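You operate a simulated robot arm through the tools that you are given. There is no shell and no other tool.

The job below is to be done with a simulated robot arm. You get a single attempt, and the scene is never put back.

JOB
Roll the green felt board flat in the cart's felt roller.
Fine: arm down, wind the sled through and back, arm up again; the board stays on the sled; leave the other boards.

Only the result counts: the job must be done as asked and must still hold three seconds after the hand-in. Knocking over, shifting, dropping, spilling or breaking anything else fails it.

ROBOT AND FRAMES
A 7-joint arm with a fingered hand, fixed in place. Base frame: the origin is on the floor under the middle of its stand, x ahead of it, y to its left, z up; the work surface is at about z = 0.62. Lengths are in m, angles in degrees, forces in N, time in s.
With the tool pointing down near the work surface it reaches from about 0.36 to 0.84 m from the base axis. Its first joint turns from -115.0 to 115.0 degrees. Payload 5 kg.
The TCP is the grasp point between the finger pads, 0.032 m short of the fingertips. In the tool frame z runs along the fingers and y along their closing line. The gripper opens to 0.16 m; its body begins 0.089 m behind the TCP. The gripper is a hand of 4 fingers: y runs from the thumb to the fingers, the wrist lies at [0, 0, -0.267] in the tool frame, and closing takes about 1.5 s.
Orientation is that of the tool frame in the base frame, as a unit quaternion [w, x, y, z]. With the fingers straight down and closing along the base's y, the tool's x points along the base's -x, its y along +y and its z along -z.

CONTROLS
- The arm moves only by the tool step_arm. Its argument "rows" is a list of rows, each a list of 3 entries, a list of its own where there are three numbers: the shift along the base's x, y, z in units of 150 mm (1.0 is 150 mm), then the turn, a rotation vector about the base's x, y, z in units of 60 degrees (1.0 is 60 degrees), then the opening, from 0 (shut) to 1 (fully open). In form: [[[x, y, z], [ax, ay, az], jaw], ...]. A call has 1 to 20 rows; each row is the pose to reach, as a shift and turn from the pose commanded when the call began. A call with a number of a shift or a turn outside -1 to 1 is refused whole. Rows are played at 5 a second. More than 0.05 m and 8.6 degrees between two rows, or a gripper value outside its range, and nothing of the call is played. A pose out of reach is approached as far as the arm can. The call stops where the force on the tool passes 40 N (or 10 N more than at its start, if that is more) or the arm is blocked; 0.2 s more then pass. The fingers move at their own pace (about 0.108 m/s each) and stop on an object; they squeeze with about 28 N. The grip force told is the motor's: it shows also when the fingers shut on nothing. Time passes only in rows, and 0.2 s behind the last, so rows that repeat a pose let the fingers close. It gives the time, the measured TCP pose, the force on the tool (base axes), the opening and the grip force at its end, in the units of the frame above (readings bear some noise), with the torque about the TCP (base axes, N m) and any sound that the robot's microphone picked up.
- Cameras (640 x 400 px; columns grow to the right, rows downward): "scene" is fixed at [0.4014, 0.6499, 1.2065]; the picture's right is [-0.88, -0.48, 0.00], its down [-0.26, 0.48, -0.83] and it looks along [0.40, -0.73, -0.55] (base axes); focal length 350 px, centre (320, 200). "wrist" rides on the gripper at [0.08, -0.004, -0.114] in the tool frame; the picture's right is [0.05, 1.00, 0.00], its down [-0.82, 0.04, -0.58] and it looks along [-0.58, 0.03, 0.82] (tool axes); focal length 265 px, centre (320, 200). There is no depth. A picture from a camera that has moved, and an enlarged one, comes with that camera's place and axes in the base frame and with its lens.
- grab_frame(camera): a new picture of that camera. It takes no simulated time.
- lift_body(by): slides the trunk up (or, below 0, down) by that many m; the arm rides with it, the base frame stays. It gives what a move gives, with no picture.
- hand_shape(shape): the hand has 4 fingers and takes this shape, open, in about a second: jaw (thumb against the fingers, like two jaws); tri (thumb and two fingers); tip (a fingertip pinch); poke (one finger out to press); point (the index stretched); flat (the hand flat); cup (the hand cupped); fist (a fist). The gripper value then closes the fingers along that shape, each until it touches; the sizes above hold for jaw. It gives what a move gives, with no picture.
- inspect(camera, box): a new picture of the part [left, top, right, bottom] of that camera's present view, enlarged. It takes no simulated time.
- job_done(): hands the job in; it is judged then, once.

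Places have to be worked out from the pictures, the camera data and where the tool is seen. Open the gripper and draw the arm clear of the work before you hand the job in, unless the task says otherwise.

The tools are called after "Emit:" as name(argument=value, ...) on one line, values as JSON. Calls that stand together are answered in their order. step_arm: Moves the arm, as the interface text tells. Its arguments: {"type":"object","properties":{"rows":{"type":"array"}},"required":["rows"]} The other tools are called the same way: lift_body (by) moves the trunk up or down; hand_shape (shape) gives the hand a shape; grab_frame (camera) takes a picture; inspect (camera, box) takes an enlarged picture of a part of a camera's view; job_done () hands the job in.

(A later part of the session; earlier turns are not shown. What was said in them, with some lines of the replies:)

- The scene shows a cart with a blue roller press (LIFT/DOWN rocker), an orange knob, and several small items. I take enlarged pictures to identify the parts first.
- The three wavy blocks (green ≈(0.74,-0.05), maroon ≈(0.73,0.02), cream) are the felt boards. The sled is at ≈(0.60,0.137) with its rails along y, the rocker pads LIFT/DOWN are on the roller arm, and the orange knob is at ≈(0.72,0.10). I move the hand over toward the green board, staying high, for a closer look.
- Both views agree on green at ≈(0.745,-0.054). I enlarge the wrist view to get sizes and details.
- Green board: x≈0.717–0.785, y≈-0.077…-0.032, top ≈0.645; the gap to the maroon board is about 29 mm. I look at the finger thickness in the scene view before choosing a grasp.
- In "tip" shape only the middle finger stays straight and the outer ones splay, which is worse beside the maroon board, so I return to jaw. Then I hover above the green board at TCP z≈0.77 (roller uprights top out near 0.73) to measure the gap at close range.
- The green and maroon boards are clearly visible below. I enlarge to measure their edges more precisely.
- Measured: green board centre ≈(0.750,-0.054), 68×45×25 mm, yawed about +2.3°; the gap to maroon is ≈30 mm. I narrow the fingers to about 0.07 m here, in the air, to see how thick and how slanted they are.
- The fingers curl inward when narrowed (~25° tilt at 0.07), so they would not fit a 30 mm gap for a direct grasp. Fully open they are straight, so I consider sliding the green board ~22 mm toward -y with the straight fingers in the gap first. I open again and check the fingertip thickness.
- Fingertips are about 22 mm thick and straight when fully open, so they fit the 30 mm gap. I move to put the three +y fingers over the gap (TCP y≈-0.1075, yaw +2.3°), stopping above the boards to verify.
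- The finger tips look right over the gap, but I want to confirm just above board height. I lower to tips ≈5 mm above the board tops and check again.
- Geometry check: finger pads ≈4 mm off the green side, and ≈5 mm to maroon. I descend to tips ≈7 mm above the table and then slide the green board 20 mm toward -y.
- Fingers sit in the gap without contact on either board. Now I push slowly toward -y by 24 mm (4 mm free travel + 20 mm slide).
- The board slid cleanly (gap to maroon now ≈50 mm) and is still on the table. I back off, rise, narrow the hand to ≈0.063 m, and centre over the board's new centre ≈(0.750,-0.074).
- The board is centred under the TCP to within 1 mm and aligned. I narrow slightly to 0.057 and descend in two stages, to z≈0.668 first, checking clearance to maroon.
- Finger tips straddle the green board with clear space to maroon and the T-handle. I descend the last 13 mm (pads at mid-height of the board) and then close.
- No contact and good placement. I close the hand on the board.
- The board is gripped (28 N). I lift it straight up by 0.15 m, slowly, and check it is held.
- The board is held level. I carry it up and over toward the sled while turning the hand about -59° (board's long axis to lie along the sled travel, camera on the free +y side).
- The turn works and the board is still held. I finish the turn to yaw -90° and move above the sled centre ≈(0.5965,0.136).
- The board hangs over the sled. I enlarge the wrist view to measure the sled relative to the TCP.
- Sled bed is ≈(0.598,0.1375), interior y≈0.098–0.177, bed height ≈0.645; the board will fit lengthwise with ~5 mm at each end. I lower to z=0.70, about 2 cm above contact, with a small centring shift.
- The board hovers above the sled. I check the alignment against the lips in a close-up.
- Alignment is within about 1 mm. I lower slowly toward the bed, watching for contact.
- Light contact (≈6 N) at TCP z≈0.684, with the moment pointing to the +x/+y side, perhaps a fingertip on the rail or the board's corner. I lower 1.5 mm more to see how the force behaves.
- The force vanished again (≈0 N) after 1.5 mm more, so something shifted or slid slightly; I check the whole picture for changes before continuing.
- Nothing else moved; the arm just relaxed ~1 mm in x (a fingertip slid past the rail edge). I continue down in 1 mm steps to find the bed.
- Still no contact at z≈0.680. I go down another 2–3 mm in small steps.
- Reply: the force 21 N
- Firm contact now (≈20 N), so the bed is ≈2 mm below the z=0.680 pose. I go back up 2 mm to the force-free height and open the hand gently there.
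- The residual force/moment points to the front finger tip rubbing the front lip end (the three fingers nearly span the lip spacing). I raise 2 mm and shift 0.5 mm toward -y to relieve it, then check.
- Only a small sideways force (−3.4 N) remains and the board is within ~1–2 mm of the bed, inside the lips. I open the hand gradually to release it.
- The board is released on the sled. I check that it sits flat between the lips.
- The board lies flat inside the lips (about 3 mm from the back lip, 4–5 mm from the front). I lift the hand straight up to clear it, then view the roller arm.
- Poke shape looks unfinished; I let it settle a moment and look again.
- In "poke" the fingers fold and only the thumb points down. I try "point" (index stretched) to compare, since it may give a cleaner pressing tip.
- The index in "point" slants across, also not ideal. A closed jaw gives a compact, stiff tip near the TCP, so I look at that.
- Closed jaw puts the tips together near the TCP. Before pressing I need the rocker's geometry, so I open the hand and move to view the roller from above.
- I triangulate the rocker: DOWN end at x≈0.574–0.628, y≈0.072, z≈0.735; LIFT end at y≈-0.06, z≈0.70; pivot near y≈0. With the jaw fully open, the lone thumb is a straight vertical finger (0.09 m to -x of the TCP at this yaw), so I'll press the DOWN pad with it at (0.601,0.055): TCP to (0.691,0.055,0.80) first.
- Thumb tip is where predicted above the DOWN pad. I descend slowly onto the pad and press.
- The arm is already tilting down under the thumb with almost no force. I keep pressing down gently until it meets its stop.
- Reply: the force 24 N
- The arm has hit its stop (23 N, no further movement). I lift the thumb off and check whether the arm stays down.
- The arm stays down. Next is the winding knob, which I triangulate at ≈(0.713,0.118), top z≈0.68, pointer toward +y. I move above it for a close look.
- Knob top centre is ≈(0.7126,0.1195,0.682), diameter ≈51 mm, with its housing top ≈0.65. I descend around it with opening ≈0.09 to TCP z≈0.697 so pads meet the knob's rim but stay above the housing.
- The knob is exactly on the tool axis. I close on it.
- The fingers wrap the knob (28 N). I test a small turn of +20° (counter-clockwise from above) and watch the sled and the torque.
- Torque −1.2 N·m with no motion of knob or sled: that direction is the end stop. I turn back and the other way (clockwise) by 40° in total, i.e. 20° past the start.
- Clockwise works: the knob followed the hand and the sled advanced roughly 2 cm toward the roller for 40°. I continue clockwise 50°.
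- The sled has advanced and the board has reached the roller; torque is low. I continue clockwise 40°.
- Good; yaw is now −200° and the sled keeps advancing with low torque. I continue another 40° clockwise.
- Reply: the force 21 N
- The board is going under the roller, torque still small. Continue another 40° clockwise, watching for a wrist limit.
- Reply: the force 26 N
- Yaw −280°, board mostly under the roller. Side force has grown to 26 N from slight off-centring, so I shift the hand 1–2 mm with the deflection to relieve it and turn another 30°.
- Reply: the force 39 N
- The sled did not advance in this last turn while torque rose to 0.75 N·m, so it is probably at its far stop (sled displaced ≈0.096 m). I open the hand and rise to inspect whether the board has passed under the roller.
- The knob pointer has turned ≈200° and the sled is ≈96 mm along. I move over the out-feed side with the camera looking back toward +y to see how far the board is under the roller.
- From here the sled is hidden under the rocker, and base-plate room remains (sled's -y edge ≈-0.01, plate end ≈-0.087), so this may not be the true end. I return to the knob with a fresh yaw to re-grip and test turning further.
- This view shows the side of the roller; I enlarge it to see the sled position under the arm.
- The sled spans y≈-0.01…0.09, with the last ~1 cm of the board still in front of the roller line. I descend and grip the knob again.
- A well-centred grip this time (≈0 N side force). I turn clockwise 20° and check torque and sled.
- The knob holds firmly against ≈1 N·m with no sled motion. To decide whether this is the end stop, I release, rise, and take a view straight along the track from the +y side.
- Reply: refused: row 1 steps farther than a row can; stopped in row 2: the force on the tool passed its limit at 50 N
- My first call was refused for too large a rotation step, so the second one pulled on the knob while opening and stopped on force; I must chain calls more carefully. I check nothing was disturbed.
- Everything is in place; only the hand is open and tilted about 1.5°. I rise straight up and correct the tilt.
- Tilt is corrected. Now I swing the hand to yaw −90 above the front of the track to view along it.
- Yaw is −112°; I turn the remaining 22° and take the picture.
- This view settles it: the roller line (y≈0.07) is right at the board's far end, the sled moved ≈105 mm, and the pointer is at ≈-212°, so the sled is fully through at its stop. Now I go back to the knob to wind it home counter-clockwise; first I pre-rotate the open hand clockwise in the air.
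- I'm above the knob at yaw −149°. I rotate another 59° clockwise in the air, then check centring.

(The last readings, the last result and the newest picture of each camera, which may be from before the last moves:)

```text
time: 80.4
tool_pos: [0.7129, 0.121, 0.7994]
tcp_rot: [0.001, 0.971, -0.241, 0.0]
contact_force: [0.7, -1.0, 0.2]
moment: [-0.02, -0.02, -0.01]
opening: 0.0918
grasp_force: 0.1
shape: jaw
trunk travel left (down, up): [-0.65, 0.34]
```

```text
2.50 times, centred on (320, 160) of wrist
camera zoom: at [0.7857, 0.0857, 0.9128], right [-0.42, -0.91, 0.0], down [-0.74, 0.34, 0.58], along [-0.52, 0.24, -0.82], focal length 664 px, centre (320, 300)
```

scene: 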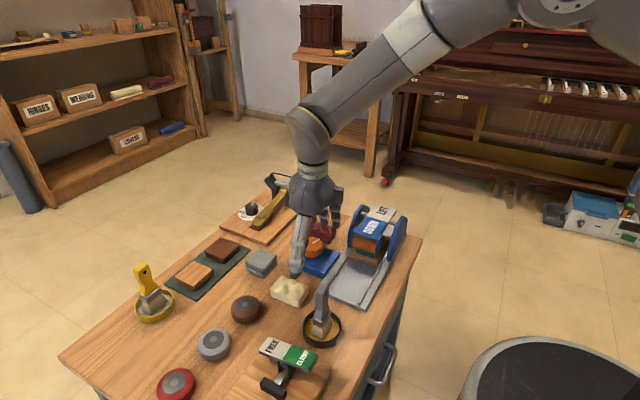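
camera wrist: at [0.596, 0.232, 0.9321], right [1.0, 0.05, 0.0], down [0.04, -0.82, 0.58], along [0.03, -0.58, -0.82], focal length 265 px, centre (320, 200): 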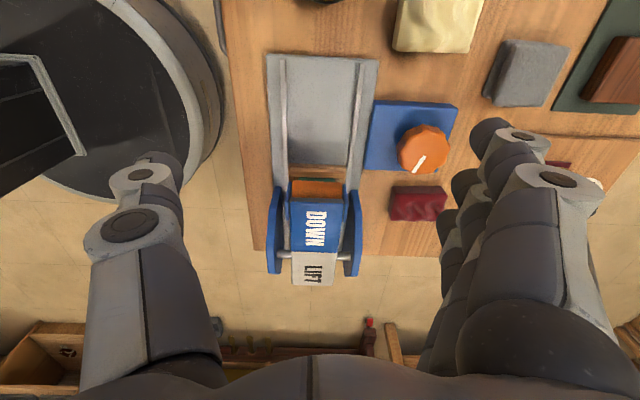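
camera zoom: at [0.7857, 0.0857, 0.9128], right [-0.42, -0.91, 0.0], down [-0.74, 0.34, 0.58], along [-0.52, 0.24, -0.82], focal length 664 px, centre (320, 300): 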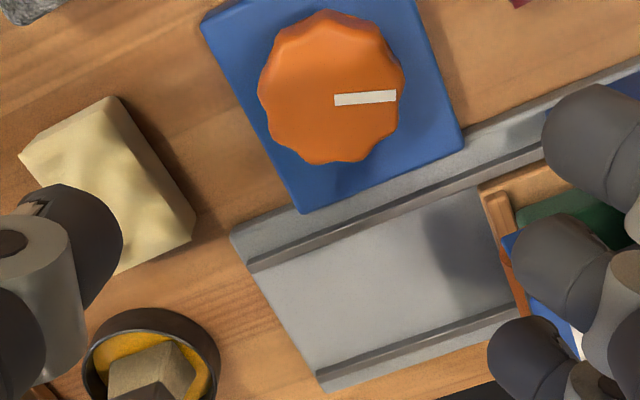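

Combining all readings, the knob axis is ≈(0.7135,0.1175); I shift 2 mm toward -y, descend and grip at yaw −208°.

Emit:
step_arm(rows=[[[0.006, -0.013, -0.15], [0, 0, 0], 0.57], [[0.006, -0.013, -0.3], [0, 0, 0], 0.57], [[0.006, -0.013, -0.45], [0, 0, 0], 0.57], [[0.006, -0.013, -0.6], [0, 0, 0], 0.57], [[0.006, -0.013, -0.68], [0, 0, 0], 0.57], [[0.006, -0.013, -0.68], [0, 0, 0], 0.57]])

Emit:
grab_frame(camera="wrist")

```text
time: 81.8
tool_pos: [0.7138, 0.1172, 0.6955]
tcp_rot: [0.001, 0.971, -0.241, 0.001]
contact_force: [-1.5, 0.5, 0.4]
moment: [0.0, -0.03, -0.02]
opening: 0.0921
grasp_force: 0.0
shape: jaw
trunk travel left (down, up): [-0.65, 0.34]
```

```text
taken
camera wrist: at [0.7867, 0.0839, 0.8102], right [-0.42, -0.91, 0.0], down [-0.74, 0.34, 0.58], along [-0.52, 0.24, -0.82], focal length 265 px, centre (320, 200)
```

wrist: 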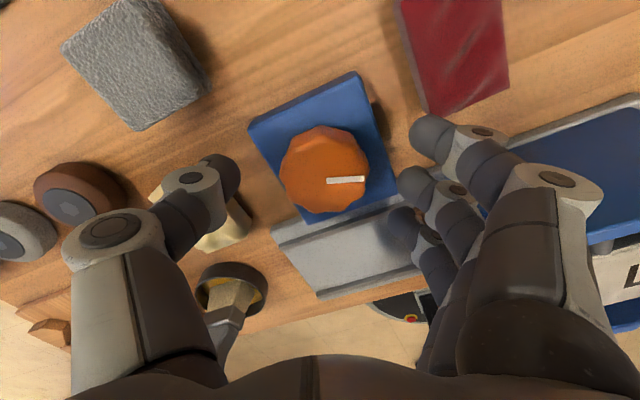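

Well placed around the knob. I close the grip.

Emit:
step_arm(rows=[[[0, 0, 0], [0, 0, 0], 0.45], [[0, 0, 0], [0, 0, 0], 0.35], [[0, 0, 0], [0, 0, 0], 0.25], [[0, 0, 0], [0, 0, 0], 0.15], [[0, 0, 0], [0, 0, 0], 0.1], [[0, 0, 0], [0, 0, 0], 0.1], [[0, 0, 0], [0, 0, 0], 0.1]])

```text
time: 83.4
tool_pos: [0.7138, 0.1185, 0.6951]
tcp_rot: [0.0, 0.971, -0.241, 0.0]
contact_force: [1.2, 0.9, -1.2]
moment: [-0.02, 0.0, -0.03]
opening: 0.0292
grasp_force: 28.4
shape: jaw
trunk travel left (down, up): [-0.65, 0.34]
```

Gripped with almost no side force. I turn counter-clockwise 50° and check the sled moves back.

Emit:
step_arm(rows=[[[0, 0, 0], [0, 0, 0.1], 0.1], [[0, 0, 0], [0, 0, 0.2], 0.1], [[0, 0, 0], [0, 0, 0.3], 0.1], [[0, 0, 0], [0, 0, 0.4], 0.1], [[0, 0, 0], [0, 0, 0.5], 0.1], [[0, 0, 0], [0, 0, 0.6], 0.1], [[0, 0, 0], [0, 0, 0.7], 0.1], [[0, 0, 0], [0, 0, 0.8], 0.1], [[0, 0, 0], [0, 0, 0.833], 0.1], [[0, 0, 0], [0, 0, 0.833], 0.1]])

Emit:
inspect(camera="scene", box=[270, 190, 400, 290])

```text
time: 85.6
tool_pos: [0.7122, 0.1171, 0.6957]
tcp_rot: [-0.001, 0.981, 0.193, -0.001]
contact_force: [-12.6, 6.5, 0.5]
moment: [0.16, 0.27, -0.05]
opening: 0.0289
grasp_force: 28.6
shape: jaw
trunk travel left (down, up): [-0.65, 0.34]
```

```text
4.00 times, centred on (335, 240) of scene
camera zoom: at [0.4014, 0.6499, 1.2065], right [-0.88, -0.48, 0.0], down [-0.26, 0.48, -0.83], along [0.4, -0.73, -0.55], focal length 1402 px, centre (260, 40)
```

zoom: 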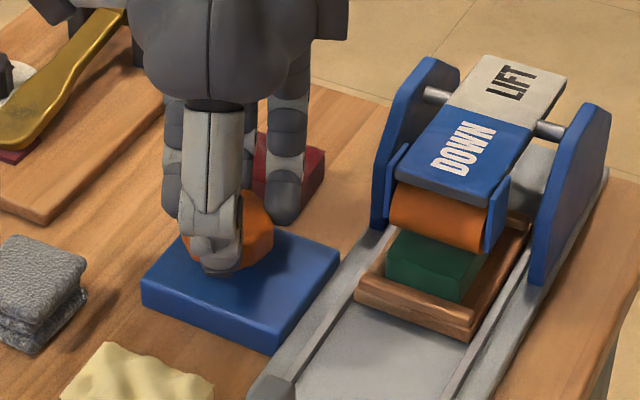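

The sled is coming back. I continue another 50° counter-clockwise.

Emit:
step_arm(rows=[[[0, 0, 0], [0, 0, 0.1], 0.1], [[0, 0, 0], [0, 0, 0.2], 0.1], [[0, 0, 0], [0, 0, 0.3], 0.1], [[0, 0, 0], [0, 0, 0.4], 0.1], [[0, 0, 0], [0, 0, 0.5], 0.1], [[0, 0, 0], [0, 0, 0.6], 0.1], [[0, 0, 0], [0, 0, 0.7], 0.1], [[0, 0, 0], [0, 0, 0.8], 0.1], [[0, 0, 0], [0, 0, 0.833], 0.1], [[0, 0, 0], [0, 0, 0.833], 0.1]])

Emit:
inspect(camera="scene", box=[270, 190, 400, 290])

```text
time: 87.8
tool_pos: [0.7125, 0.1147, 0.6971]
tcp_rot: [-0.001, 0.809, 0.588, -0.001]
contact_force: [-22.1, -8.2, -4.7]
moment: [-0.05, 0.62, -0.02]
opening: 0.0292
grasp_force: 28.1
shape: jaw
trunk travel left (down, up): [-0.65, 0.34]
```

```text
4.00 times, centred on (335, 240) of scene
camera zoom: at [0.4014, 0.6499, 1.2065], right [-0.88, -0.48, 0.0], down [-0.26, 0.48, -0.83], along [0.4, -0.73, -0.55], focal length 1402 px, centre (260, 40)
```

zoom: 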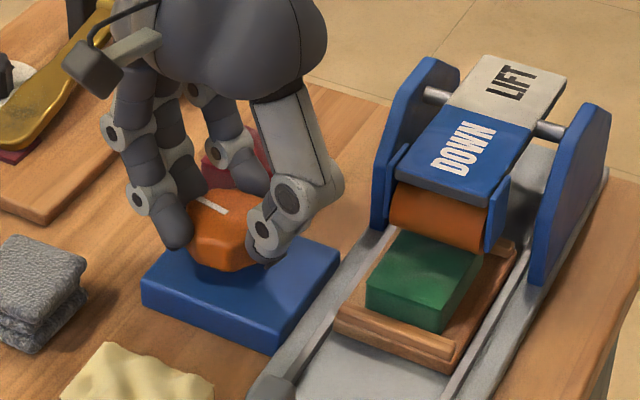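

The rolled part of the board is visibly flat. I relieve the side force with a 1.5 mm shift and continue 50° counter-clockwise.

Emit:
step_arm(rows=[[[-0.01, 0, 0], [0, 0, 0.05], 0.1], [[-0.01, 0, 0], [0, 0, 0.15], 0.1], [[-0.01, 0, 0], [0, 0, 0.25], 0.1], [[-0.01, 0, 0], [0, 0, 0.35], 0.1], [[-0.01, 0, 0], [0, 0, 0.45], 0.1], [[-0.01, 0, 0], [0, 0, 0.55], 0.1], [[-0.01, 0, 0], [0, 0, 0.65], 0.1], [[-0.01, 0, 0], [0, 0, 0.75], 0.1], [[-0.01, 0, 0], [0, 0, 0.833], 0.1], [[-0.01, 0, 0], [0, 0, 0.833], 0.1]])

Emit:
inspect(camera="scene", box=[270, 190, 400, 290])

```text
time: 90.0
tool_pos: [0.7113, 0.1142, 0.6964]
tcp_rot: [0.0, 0.484, 0.875, 0.0]
contact_force: [-10.8, -13.0, -9.0]
moment: [-0.3, 0.36, -0.05]
opening: 0.0291
grasp_force: 28.0
shape: jaw
trunk travel left (down, up): [-0.65, 0.34]
```

```text
4.00 times, centred on (335, 240) of scene
camera zoom: at [0.4014, 0.6499, 1.2065], right [-0.88, -0.48, 0.0], down [-0.26, 0.48, -0.83], along [0.4, -0.73, -0.55], focal length 1402 px, centre (260, 40)
```

zoom: 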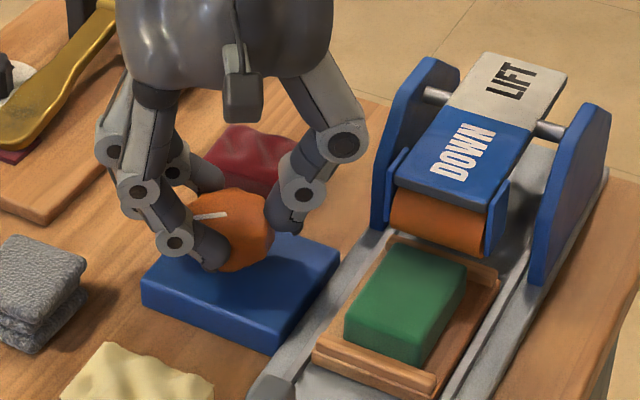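

The board has come out flat. I continue counter-clockwise to bring the sled to its home stop.

Emit:
step_arm(rows=[[[0, -0.007, 0], [0, 0, 0.1], 0.1], [[0, -0.007, 0], [0, 0, 0.2], 0.1], [[0, -0.007, 0], [0, 0, 0.3], 0.1], [[0, -0.007, 0], [0, 0, 0.4], 0.1], [[0, -0.007, 0], [0, 0, 0.5], 0.1], [[0, -0.007, 0], [0, 0, 0.6], 0.1], [[0, -0.007, 0], [0, 0, 0.667], 0.1], [[0, -0.007, 0], [0, 0, 0.667], 0.1]])

Emit:
inspect(camera="scene", box=[270, 190, 400, 290])

```text
time: 91.8
tool_pos: [0.7115, 0.1156, 0.6967]
tcp_rot: [0.0, 0.154, 0.988, 0.0]
contact_force: [-6.7, -16.4, -6.3]
moment: [-0.53, 0.23, 0.0]
opening: 0.0289
grasp_force: 27.6
shape: jaw
trunk travel left (down, up): [-0.65, 0.34]
```

```text
4.00 times, centred on (335, 240) of scene
camera zoom: at [0.4014, 0.6499, 1.2065], right [-0.88, -0.48, 0.0], down [-0.26, 0.48, -0.83], along [0.4, -0.73, -0.55], focal length 1402 px, centre (260, 40)
```

zoom: 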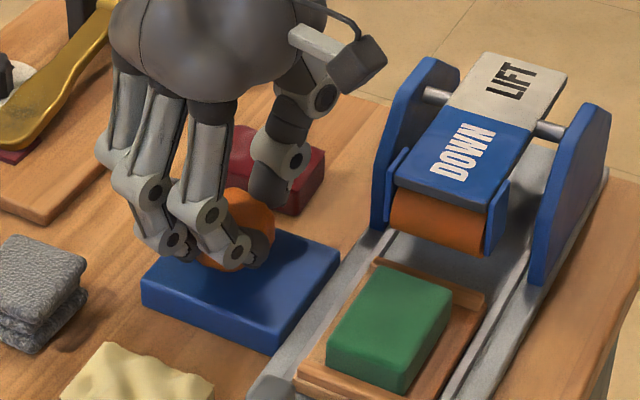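

The sled is nearly home (≈20° left). I turn 24° more and expect the stop torque.

Emit:
step_arm(rows=[[[0, 0, 0], [0, 0, 0.08], 0.1], [[0, 0, 0], [0, 0, 0.16], 0.1], [[0, 0, 0], [0, 0, 0.24], 0.1], [[0, 0, 0], [0, 0, 0.32], 0.1], [[0, 0, 0], [0, 0, 0.4], 0.1], [[0, 0, 0], [0, 0, 0.4], 0.1]])

Emit:
inspect(camera="scene", box=[270, 190, 400, 290])

```text
time: 93.2
tool_pos: [0.7118, 0.1155, 0.6972]
tcp_rot: [0.0, -0.054, 0.999, 0.0]
contact_force: [-7.6, -16.7, 8.3]
moment: [-0.47, 0.1, -0.79]
opening: 0.029
grasp_force: 28.1
shape: jaw
trunk travel left (down, up): [-0.65, 0.34]
```

```text
4.00 times, centred on (335, 240) of scene
camera zoom: at [0.4014, 0.6499, 1.2065], right [-0.88, -0.48, 0.0], down [-0.26, 0.48, -0.83], along [0.4, -0.73, -0.55], focal length 1402 px, centre (260, 40)
```

zoom: 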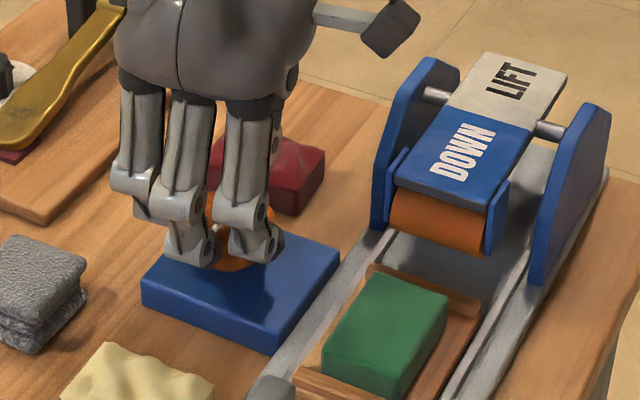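

Stop torque reached (−0.79 N·m) and the sled is back home with the flat board on it. I relax the turn a little, open the hand fully before moving, then rise.

Emit:
step_arm(rows=[[[0, 0, 0], [0, 0, -0.06], 0.1], [[0, 0, 0], [0, 0, -0.06], 0.3], [[0, 0, 0], [0, 0, -0.06], 0.45], [[0, 0, 0], [0, 0, -0.06], 0.57], [[0, 0, 0], [0, 0, -0.06], 0.57], [[0, 0, 0], [0, 0, -0.06], 0.57], [[0, 0, 0.15], [0, 0, -0.06], 0.57], [[0, 0, 0.4], [0, 0, -0.06], 0.57], [[0, 0, 0.7], [0, 0, -0.06], 0.57], [[0, 0, 1.0], [0, 0, -0.06], 0.57], [[0, 0, 1.0], [0, 0, -0.06], 0.57]])

Emit:
grab_frame(camera="scene")

Emit:
inspect(camera="scene", box=[270, 190, 420, 300])

Emit:
grab_frame(camera="wrist")

```text
time: 95.6
tool_pos: [0.7133, 0.1165, 0.844]
tcp_rot: [-0.001, -0.023, 1.0, -0.001]
contact_force: [0.2, 1.0, 0.3]
moment: [-0.01, -0.03, 0.03]
opening: 0.0904
grasp_force: 0.1
shape: jaw
trunk travel left (down, up): [-0.65, 0.34]
```

```text
taken
```

scene: 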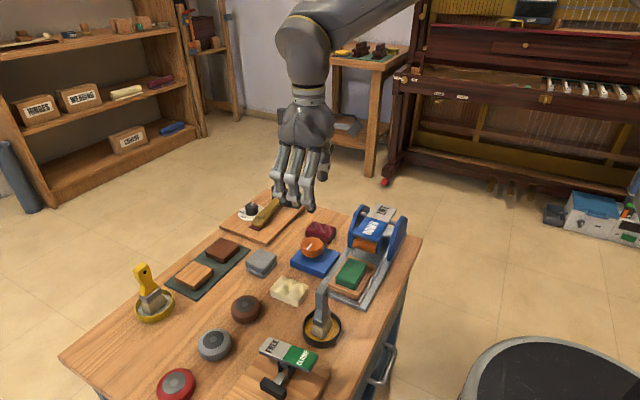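

```text
3.64 times, centred on (345, 245) of scene
camera zoom: at [0.4014, 0.6499, 1.2065], right [-0.88, -0.48, 0.0], down [-0.26, 0.48, -0.83], along [0.4, -0.73, -0.55], focal length 1274 px, centre (229, 36)
```

zoom: 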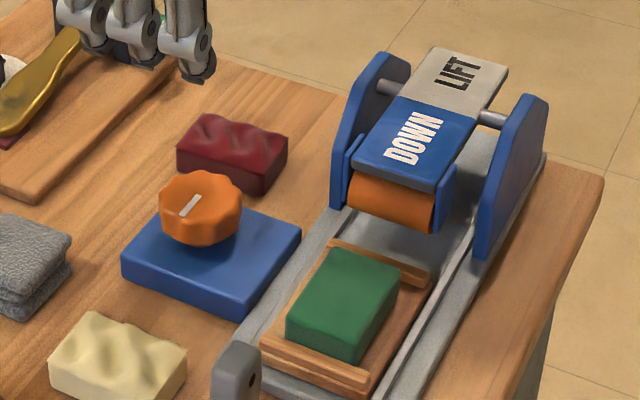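

```text
taken
camera wrist: at [0.6335, 0.1088, 0.9586], right [-0.1, 1.0, 0.0], down [0.81, 0.08, 0.58], along [0.57, 0.06, -0.82], focal length 265 px, centre (320, 200)
```

wrist: 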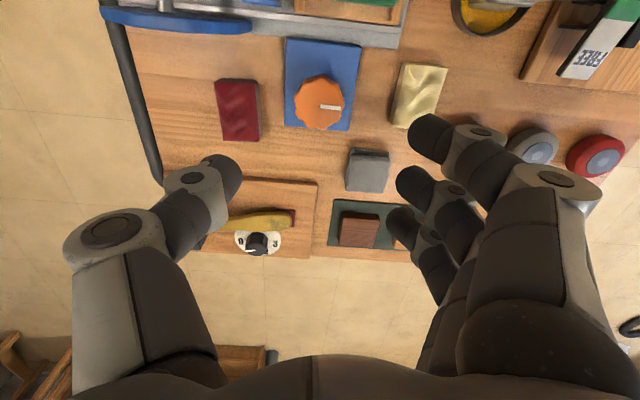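

The green board is flat on the sled, the sled is home, and everything else is in place. Now I open the hand fully and position the lone thumb above the LIFT pad: at yaw 0 the thumb is 0.09 m to -y of the TCP, so TCP goes to ≈(0.601,0.044).

Emit:
step_arm(rows=[[[-0.1, -0.05, 0], [0, 0, -0.043], 0.8], [[-0.25, -0.15, 0], [0, 0, -0.043], 1], [[-0.4, -0.25, 0], [0, 0, -0.043], 1], [[-0.55, -0.35, 0], [0, 0, -0.043], 1], [[-0.7, -0.45, 0], [0, 0, -0.043], 1], [[-0.749, -0.483, -0.1], [0, 0, -0.043], 1], [[-0.749, -0.483, -0.25], [0, 0, -0.043], 1], [[-0.749, -0.483, -0.25], [0, 0, -0.043], 1]])

Emit:
grab_frame(camera="wrist")

Emit:
inspect(camera="scene", box=[290, 130, 430, 290])

```text
time: 97.4
tool_pos: [0.5988, 0.0444, 0.8096]
tcp_rot: [0.0, 0.0, 1.0, 0.0]
contact_force: [0.0, 0.2, 0.0]
moment: [-0.02, 0.01, -0.02]
opening: 0.1599
grasp_force: 0.2
shape: jaw
trunk travel left (down, up): [-0.65, 0.34]
```

```text
taken
camera wrist: at [0.5194, 0.0401, 0.9243], right [-0.05, 1.0, 0.0], down [0.82, 0.04, 0.58], along [0.58, 0.03, -0.82], focal length 265 px, centre (320, 200)
```

wrist: 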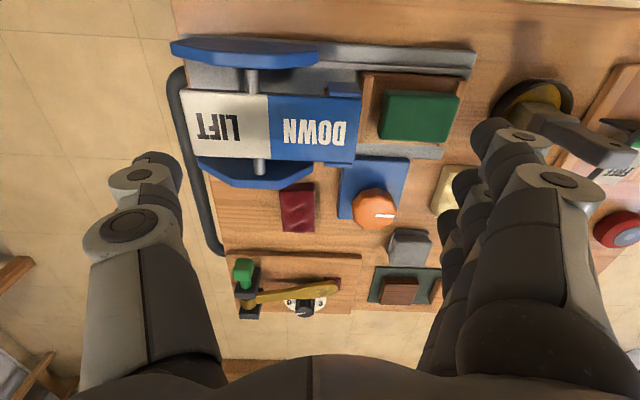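

```text
2.50 times, centred on (360, 210) of scene
camera zoom: at [0.4014, 0.6499, 1.2065], right [-0.88, -0.48, 0.0], down [-0.26, 0.48, -0.83], along [0.4, -0.73, -0.55], focal length 876 px, centre (220, 175)
```

zoom: 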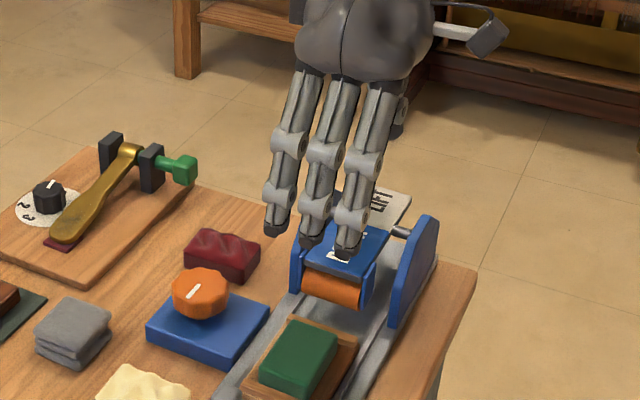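

Thumb is aligned over the LIFT pad (x≈0.599, y≈-0.046) and the other fingers are above the sled with ample height. I descend and press LIFT gradually.

Emit:
step_arm(rows=[[[0, 0, -0.15], [0, 0, 0], 1], [[0, 0, -0.3], [0, 0, 0], 1], [[0, 0, -0.38], [0, 0, 0], 1], [[0, 0, -0.41], [0, 0, 0], 1], [[0, 0, -0.44], [0, 0, 0], 1], [[0, 0, -0.47], [0, 0, 0], 1], [[0, 0, -0.49], [0, 0, 0], 1], [[0, 0, -0.49], [0, 0, 0], 1]])

Emit:
inspect(camera="scene", box=[310, 190, 430, 300])

Emit:
grab_frame(camera="wrist")

```text
time: 99.2
tool_pos: [0.5992, 0.0428, 0.7343]
tcp_rot: [-0.001, 0.0, 1.0, -0.001]
contact_force: [-0.7, 0.2, -0.4]
moment: [0.01, 0.02, -0.01]
opening: 0.1598
grasp_force: 0.1
shape: jaw
trunk travel left (down, up): [-0.65, 0.34]
```

```text
3.64 times, centred on (370, 245) of scene
camera zoom: at [0.4014, 0.6499, 1.2065], right [-0.88, -0.48, 0.0], down [-0.26, 0.48, -0.83], along [0.4, -0.73, -0.55], focal length 1274 px, centre (138, 36)
```

zoom: 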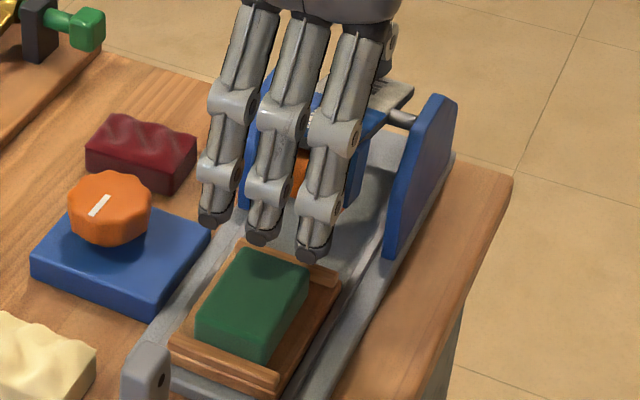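

```text
taken
camera wrist: at [0.5198, 0.0393, 0.8497], right [-0.05, 1.0, 0.0], down [0.82, 0.04, 0.58], along [0.58, 0.03, -0.82], focal length 265 px, centre (320, 200)
```

wrist: 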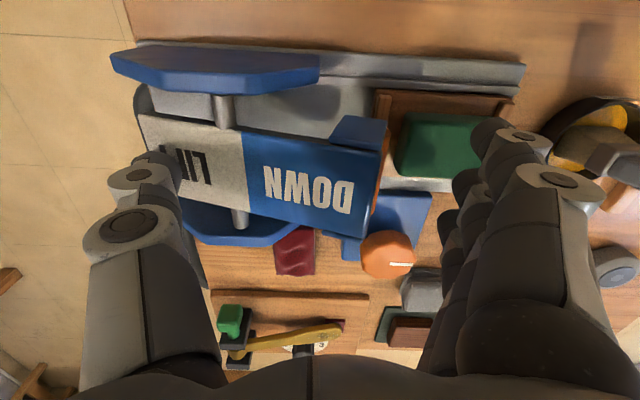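

The arm is swinging up (DOWN end rising) with almost no force. I press a few millimetres more until it meets the stop.

Emit:
step_arm(rows=[[[0, 0, -0.02], [0, 0, 0], 1], [[0, 0, -0.04], [0, 0, 0], 1], [[0, 0, -0.06], [0, 0, 0], 1], [[0, 0, -0.06], [0, 0, 0], 1]])

Emit:
inspect(camera="scene", box=[310, 190, 430, 300])

```text
time: 100.2
tool_pos: [0.5997, 0.0438, 0.7279]
tcp_rot: [0.002, -0.001, 1.0, 0.0]
contact_force: [-0.5, 5.2, 19.6]
moment: [-1.68, 0.03, -0.07]
opening: 0.1595
grasp_force: 0.1
shape: jaw
trunk travel left (down, up): [-0.65, 0.34]
```

```text
3.64 times, centred on (370, 245) of scene
camera zoom: at [0.4014, 0.6499, 1.2065], right [-0.88, -0.48, 0.0], down [-0.26, 0.48, -0.83], along [0.4, -0.73, -0.55], focal length 1274 px, centre (138, 36)
```

zoom: 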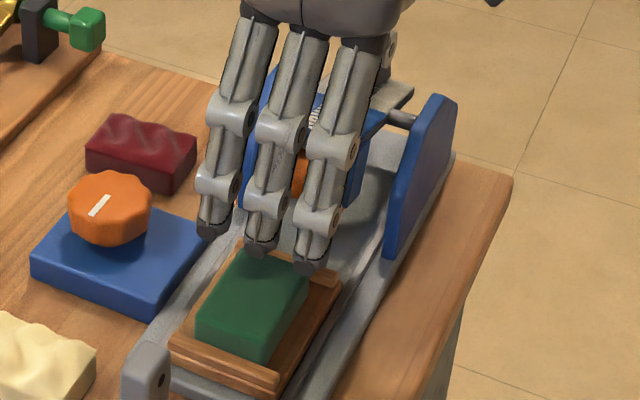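

The LIFT pad is at its stop (≈20 N). I lift straight up and check that the arm stays up.

Emit:
step_arm(rows=[[[0, 0, 0.1], [0, 0, 0], 1], [[0, 0, 0.25], [0, 0, 0], 1], [[0, 0, 0.5], [0, 0, 0], 1], [[0, 0, 0.75], [0, 0, 0], 1], [[0, 0, 1.0], [0, 0, 0], 1], [[0, 0, 1.0], [0, 0, 0], 1]])

Emit:
inspect(camera="scene", box=[310, 190, 430, 300])

Emit:
grab_frame(camera="wrist")

```text
time: 101.6
tool_pos: [0.5987, 0.0448, 0.875]
tcp_rot: [0.0, 0.0, 1.0, 0.0]
contact_force: [-0.4, -0.8, 0.4]
moment: [-0.02, 0.01, -0.02]
opening: 0.1601
grasp_force: 0.0
shape: jaw
trunk travel left (down, up): [-0.65, 0.34]
```

```text
3.64 times, centred on (370, 245) of scene
camera zoom: at [0.4014, 0.6499, 1.2065], right [-0.88, -0.48, 0.0], down [-0.26, 0.48, -0.83], along [0.4, -0.73, -0.55], focal length 1274 px, centre (138, 36)
```

zoom: 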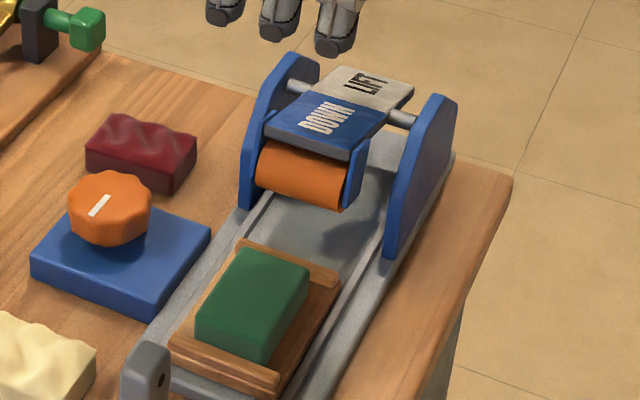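

```text
taken
camera wrist: at [0.5191, 0.0399, 0.9898], right [-0.05, 1.0, 0.0], down [0.82, 0.04, 0.58], along [0.58, 0.03, -0.82], focal length 265 px, centre (320, 200)
```

wrist: 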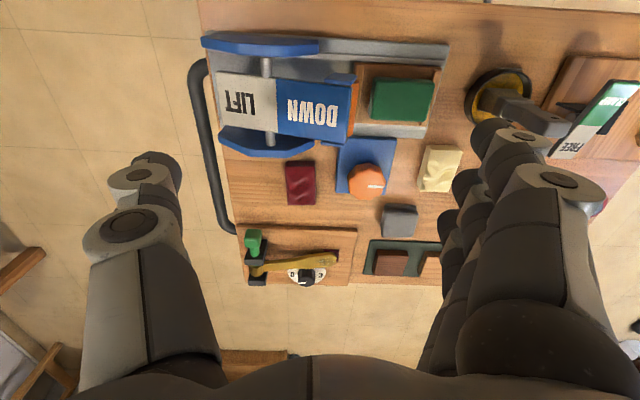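

The arm stays up, the sled is home, and the flat green board lies between the lips. I withdraw the hand up and clear of the cart and take a final look.

Emit:
step_arm(rows=[[[-0.1, 0.1, 0.2], [0, 0, 0], 1], [[-0.2, 0.2, 0.4], [0, 0, 0], 1], [[-0.35, 0.3, 0.6], [0, 0, 0], 1], [[-0.5, 0.4, 0.8], [0, 0, 0], 1], [[-0.6, 0.5, 1.0], [0, 0, 0], 1], [[-0.6, 0.5, 1.0], [0, 0, 0], 1], [[-0.6, 0.5, 1.0], [0, 0, 0], 1]])

Emit:
grab_frame(camera="scene")

Emit:
inspect(camera="scene", box=[220, 180, 430, 330])

Emit:
grab_frame(camera="wrist")

```text
time: 103.2
tool_pos: [0.5111, 0.1208, 1.0243]
tcp_rot: [0.0, -0.001, 1.0, -0.001]
contact_force: [0.0, -0.7, -0.2]
moment: [0.0, -0.01, 0.01]
opening: 0.1598
grasp_force: 0.1
shape: jaw
trunk travel left (down, up): [-0.65, 0.34]
```

```text
taken
```

scene: 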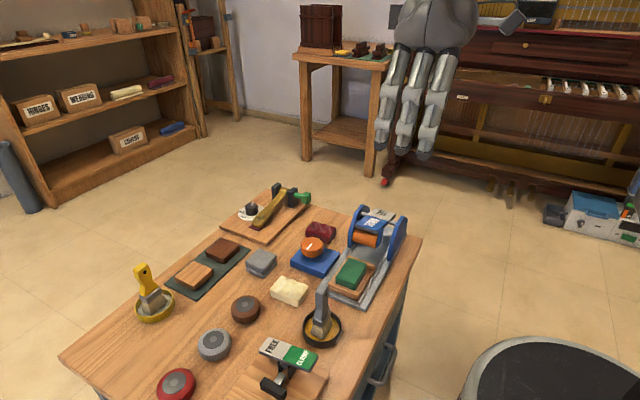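

```text
2.67 times, centred on (325, 255) of scene
camera zoom: at [0.4014, 0.6499, 1.2065], right [-0.88, -0.48, 0.0], down [-0.26, 0.48, -0.83], along [0.4, -0.73, -0.55], focal length 935 px, centre (307, 53)
```

zoom: 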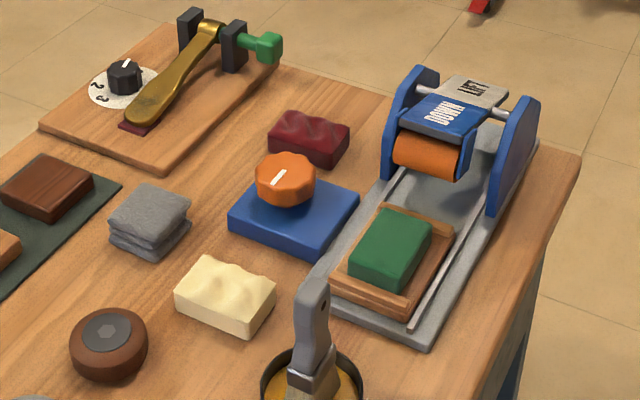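

```text
taken
camera wrist: at [0.4312, 0.1178, 1.1381], right [-0.05, 1.0, 0.0], down [0.82, 0.04, 0.58], along [0.58, 0.03, -0.82], focal length 265 px, centre (320, 200)
```

wrist: 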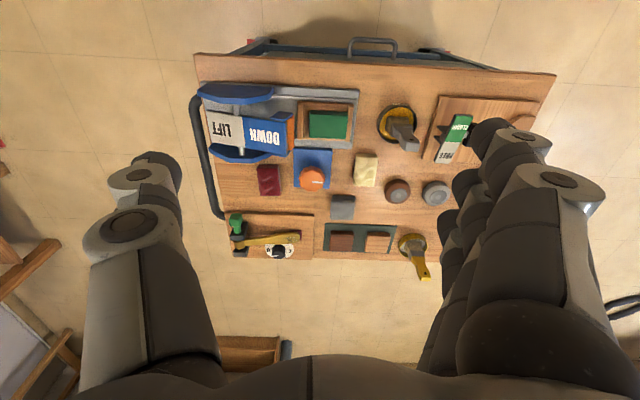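

Final pictures: the roller arm is up, the sled is home with the flat green board on it, and the maroon and cream boards and all other items are where they were. The hand is open and clear, so I hand the job in.

Emit:
job_done()

```text
The job is handed in.
```

The green felt board is rolled flat and lying on the sled between its end lips, and I have handed the job in. The hand-in gave no result back, so what follows is from my last pictures.

- **Rolling:** I pressed the roller arm down and wound the sled clockwise to its far stop. There the roller line was at the board's end. I then wound it back to its home stop.
- **Arm:** I pressed LIFT to its stop, and the arm stayed up after I let go.
- **Other items:** The maroon and cream boards and everything else on the cart look unmoved.
- **One slip:** While I was releasing the knob at the far end, a refused move made the hand pull sideways on it. The call stopped on the force limit at 50 N. The pictures afterwards showed nothing shifted.
- **Before lifting:** I slid the green board about 20 mm toward the table edge first, because the gap to the maroon board was too narrow for the fingers.

The hand is open and clear of the cart.
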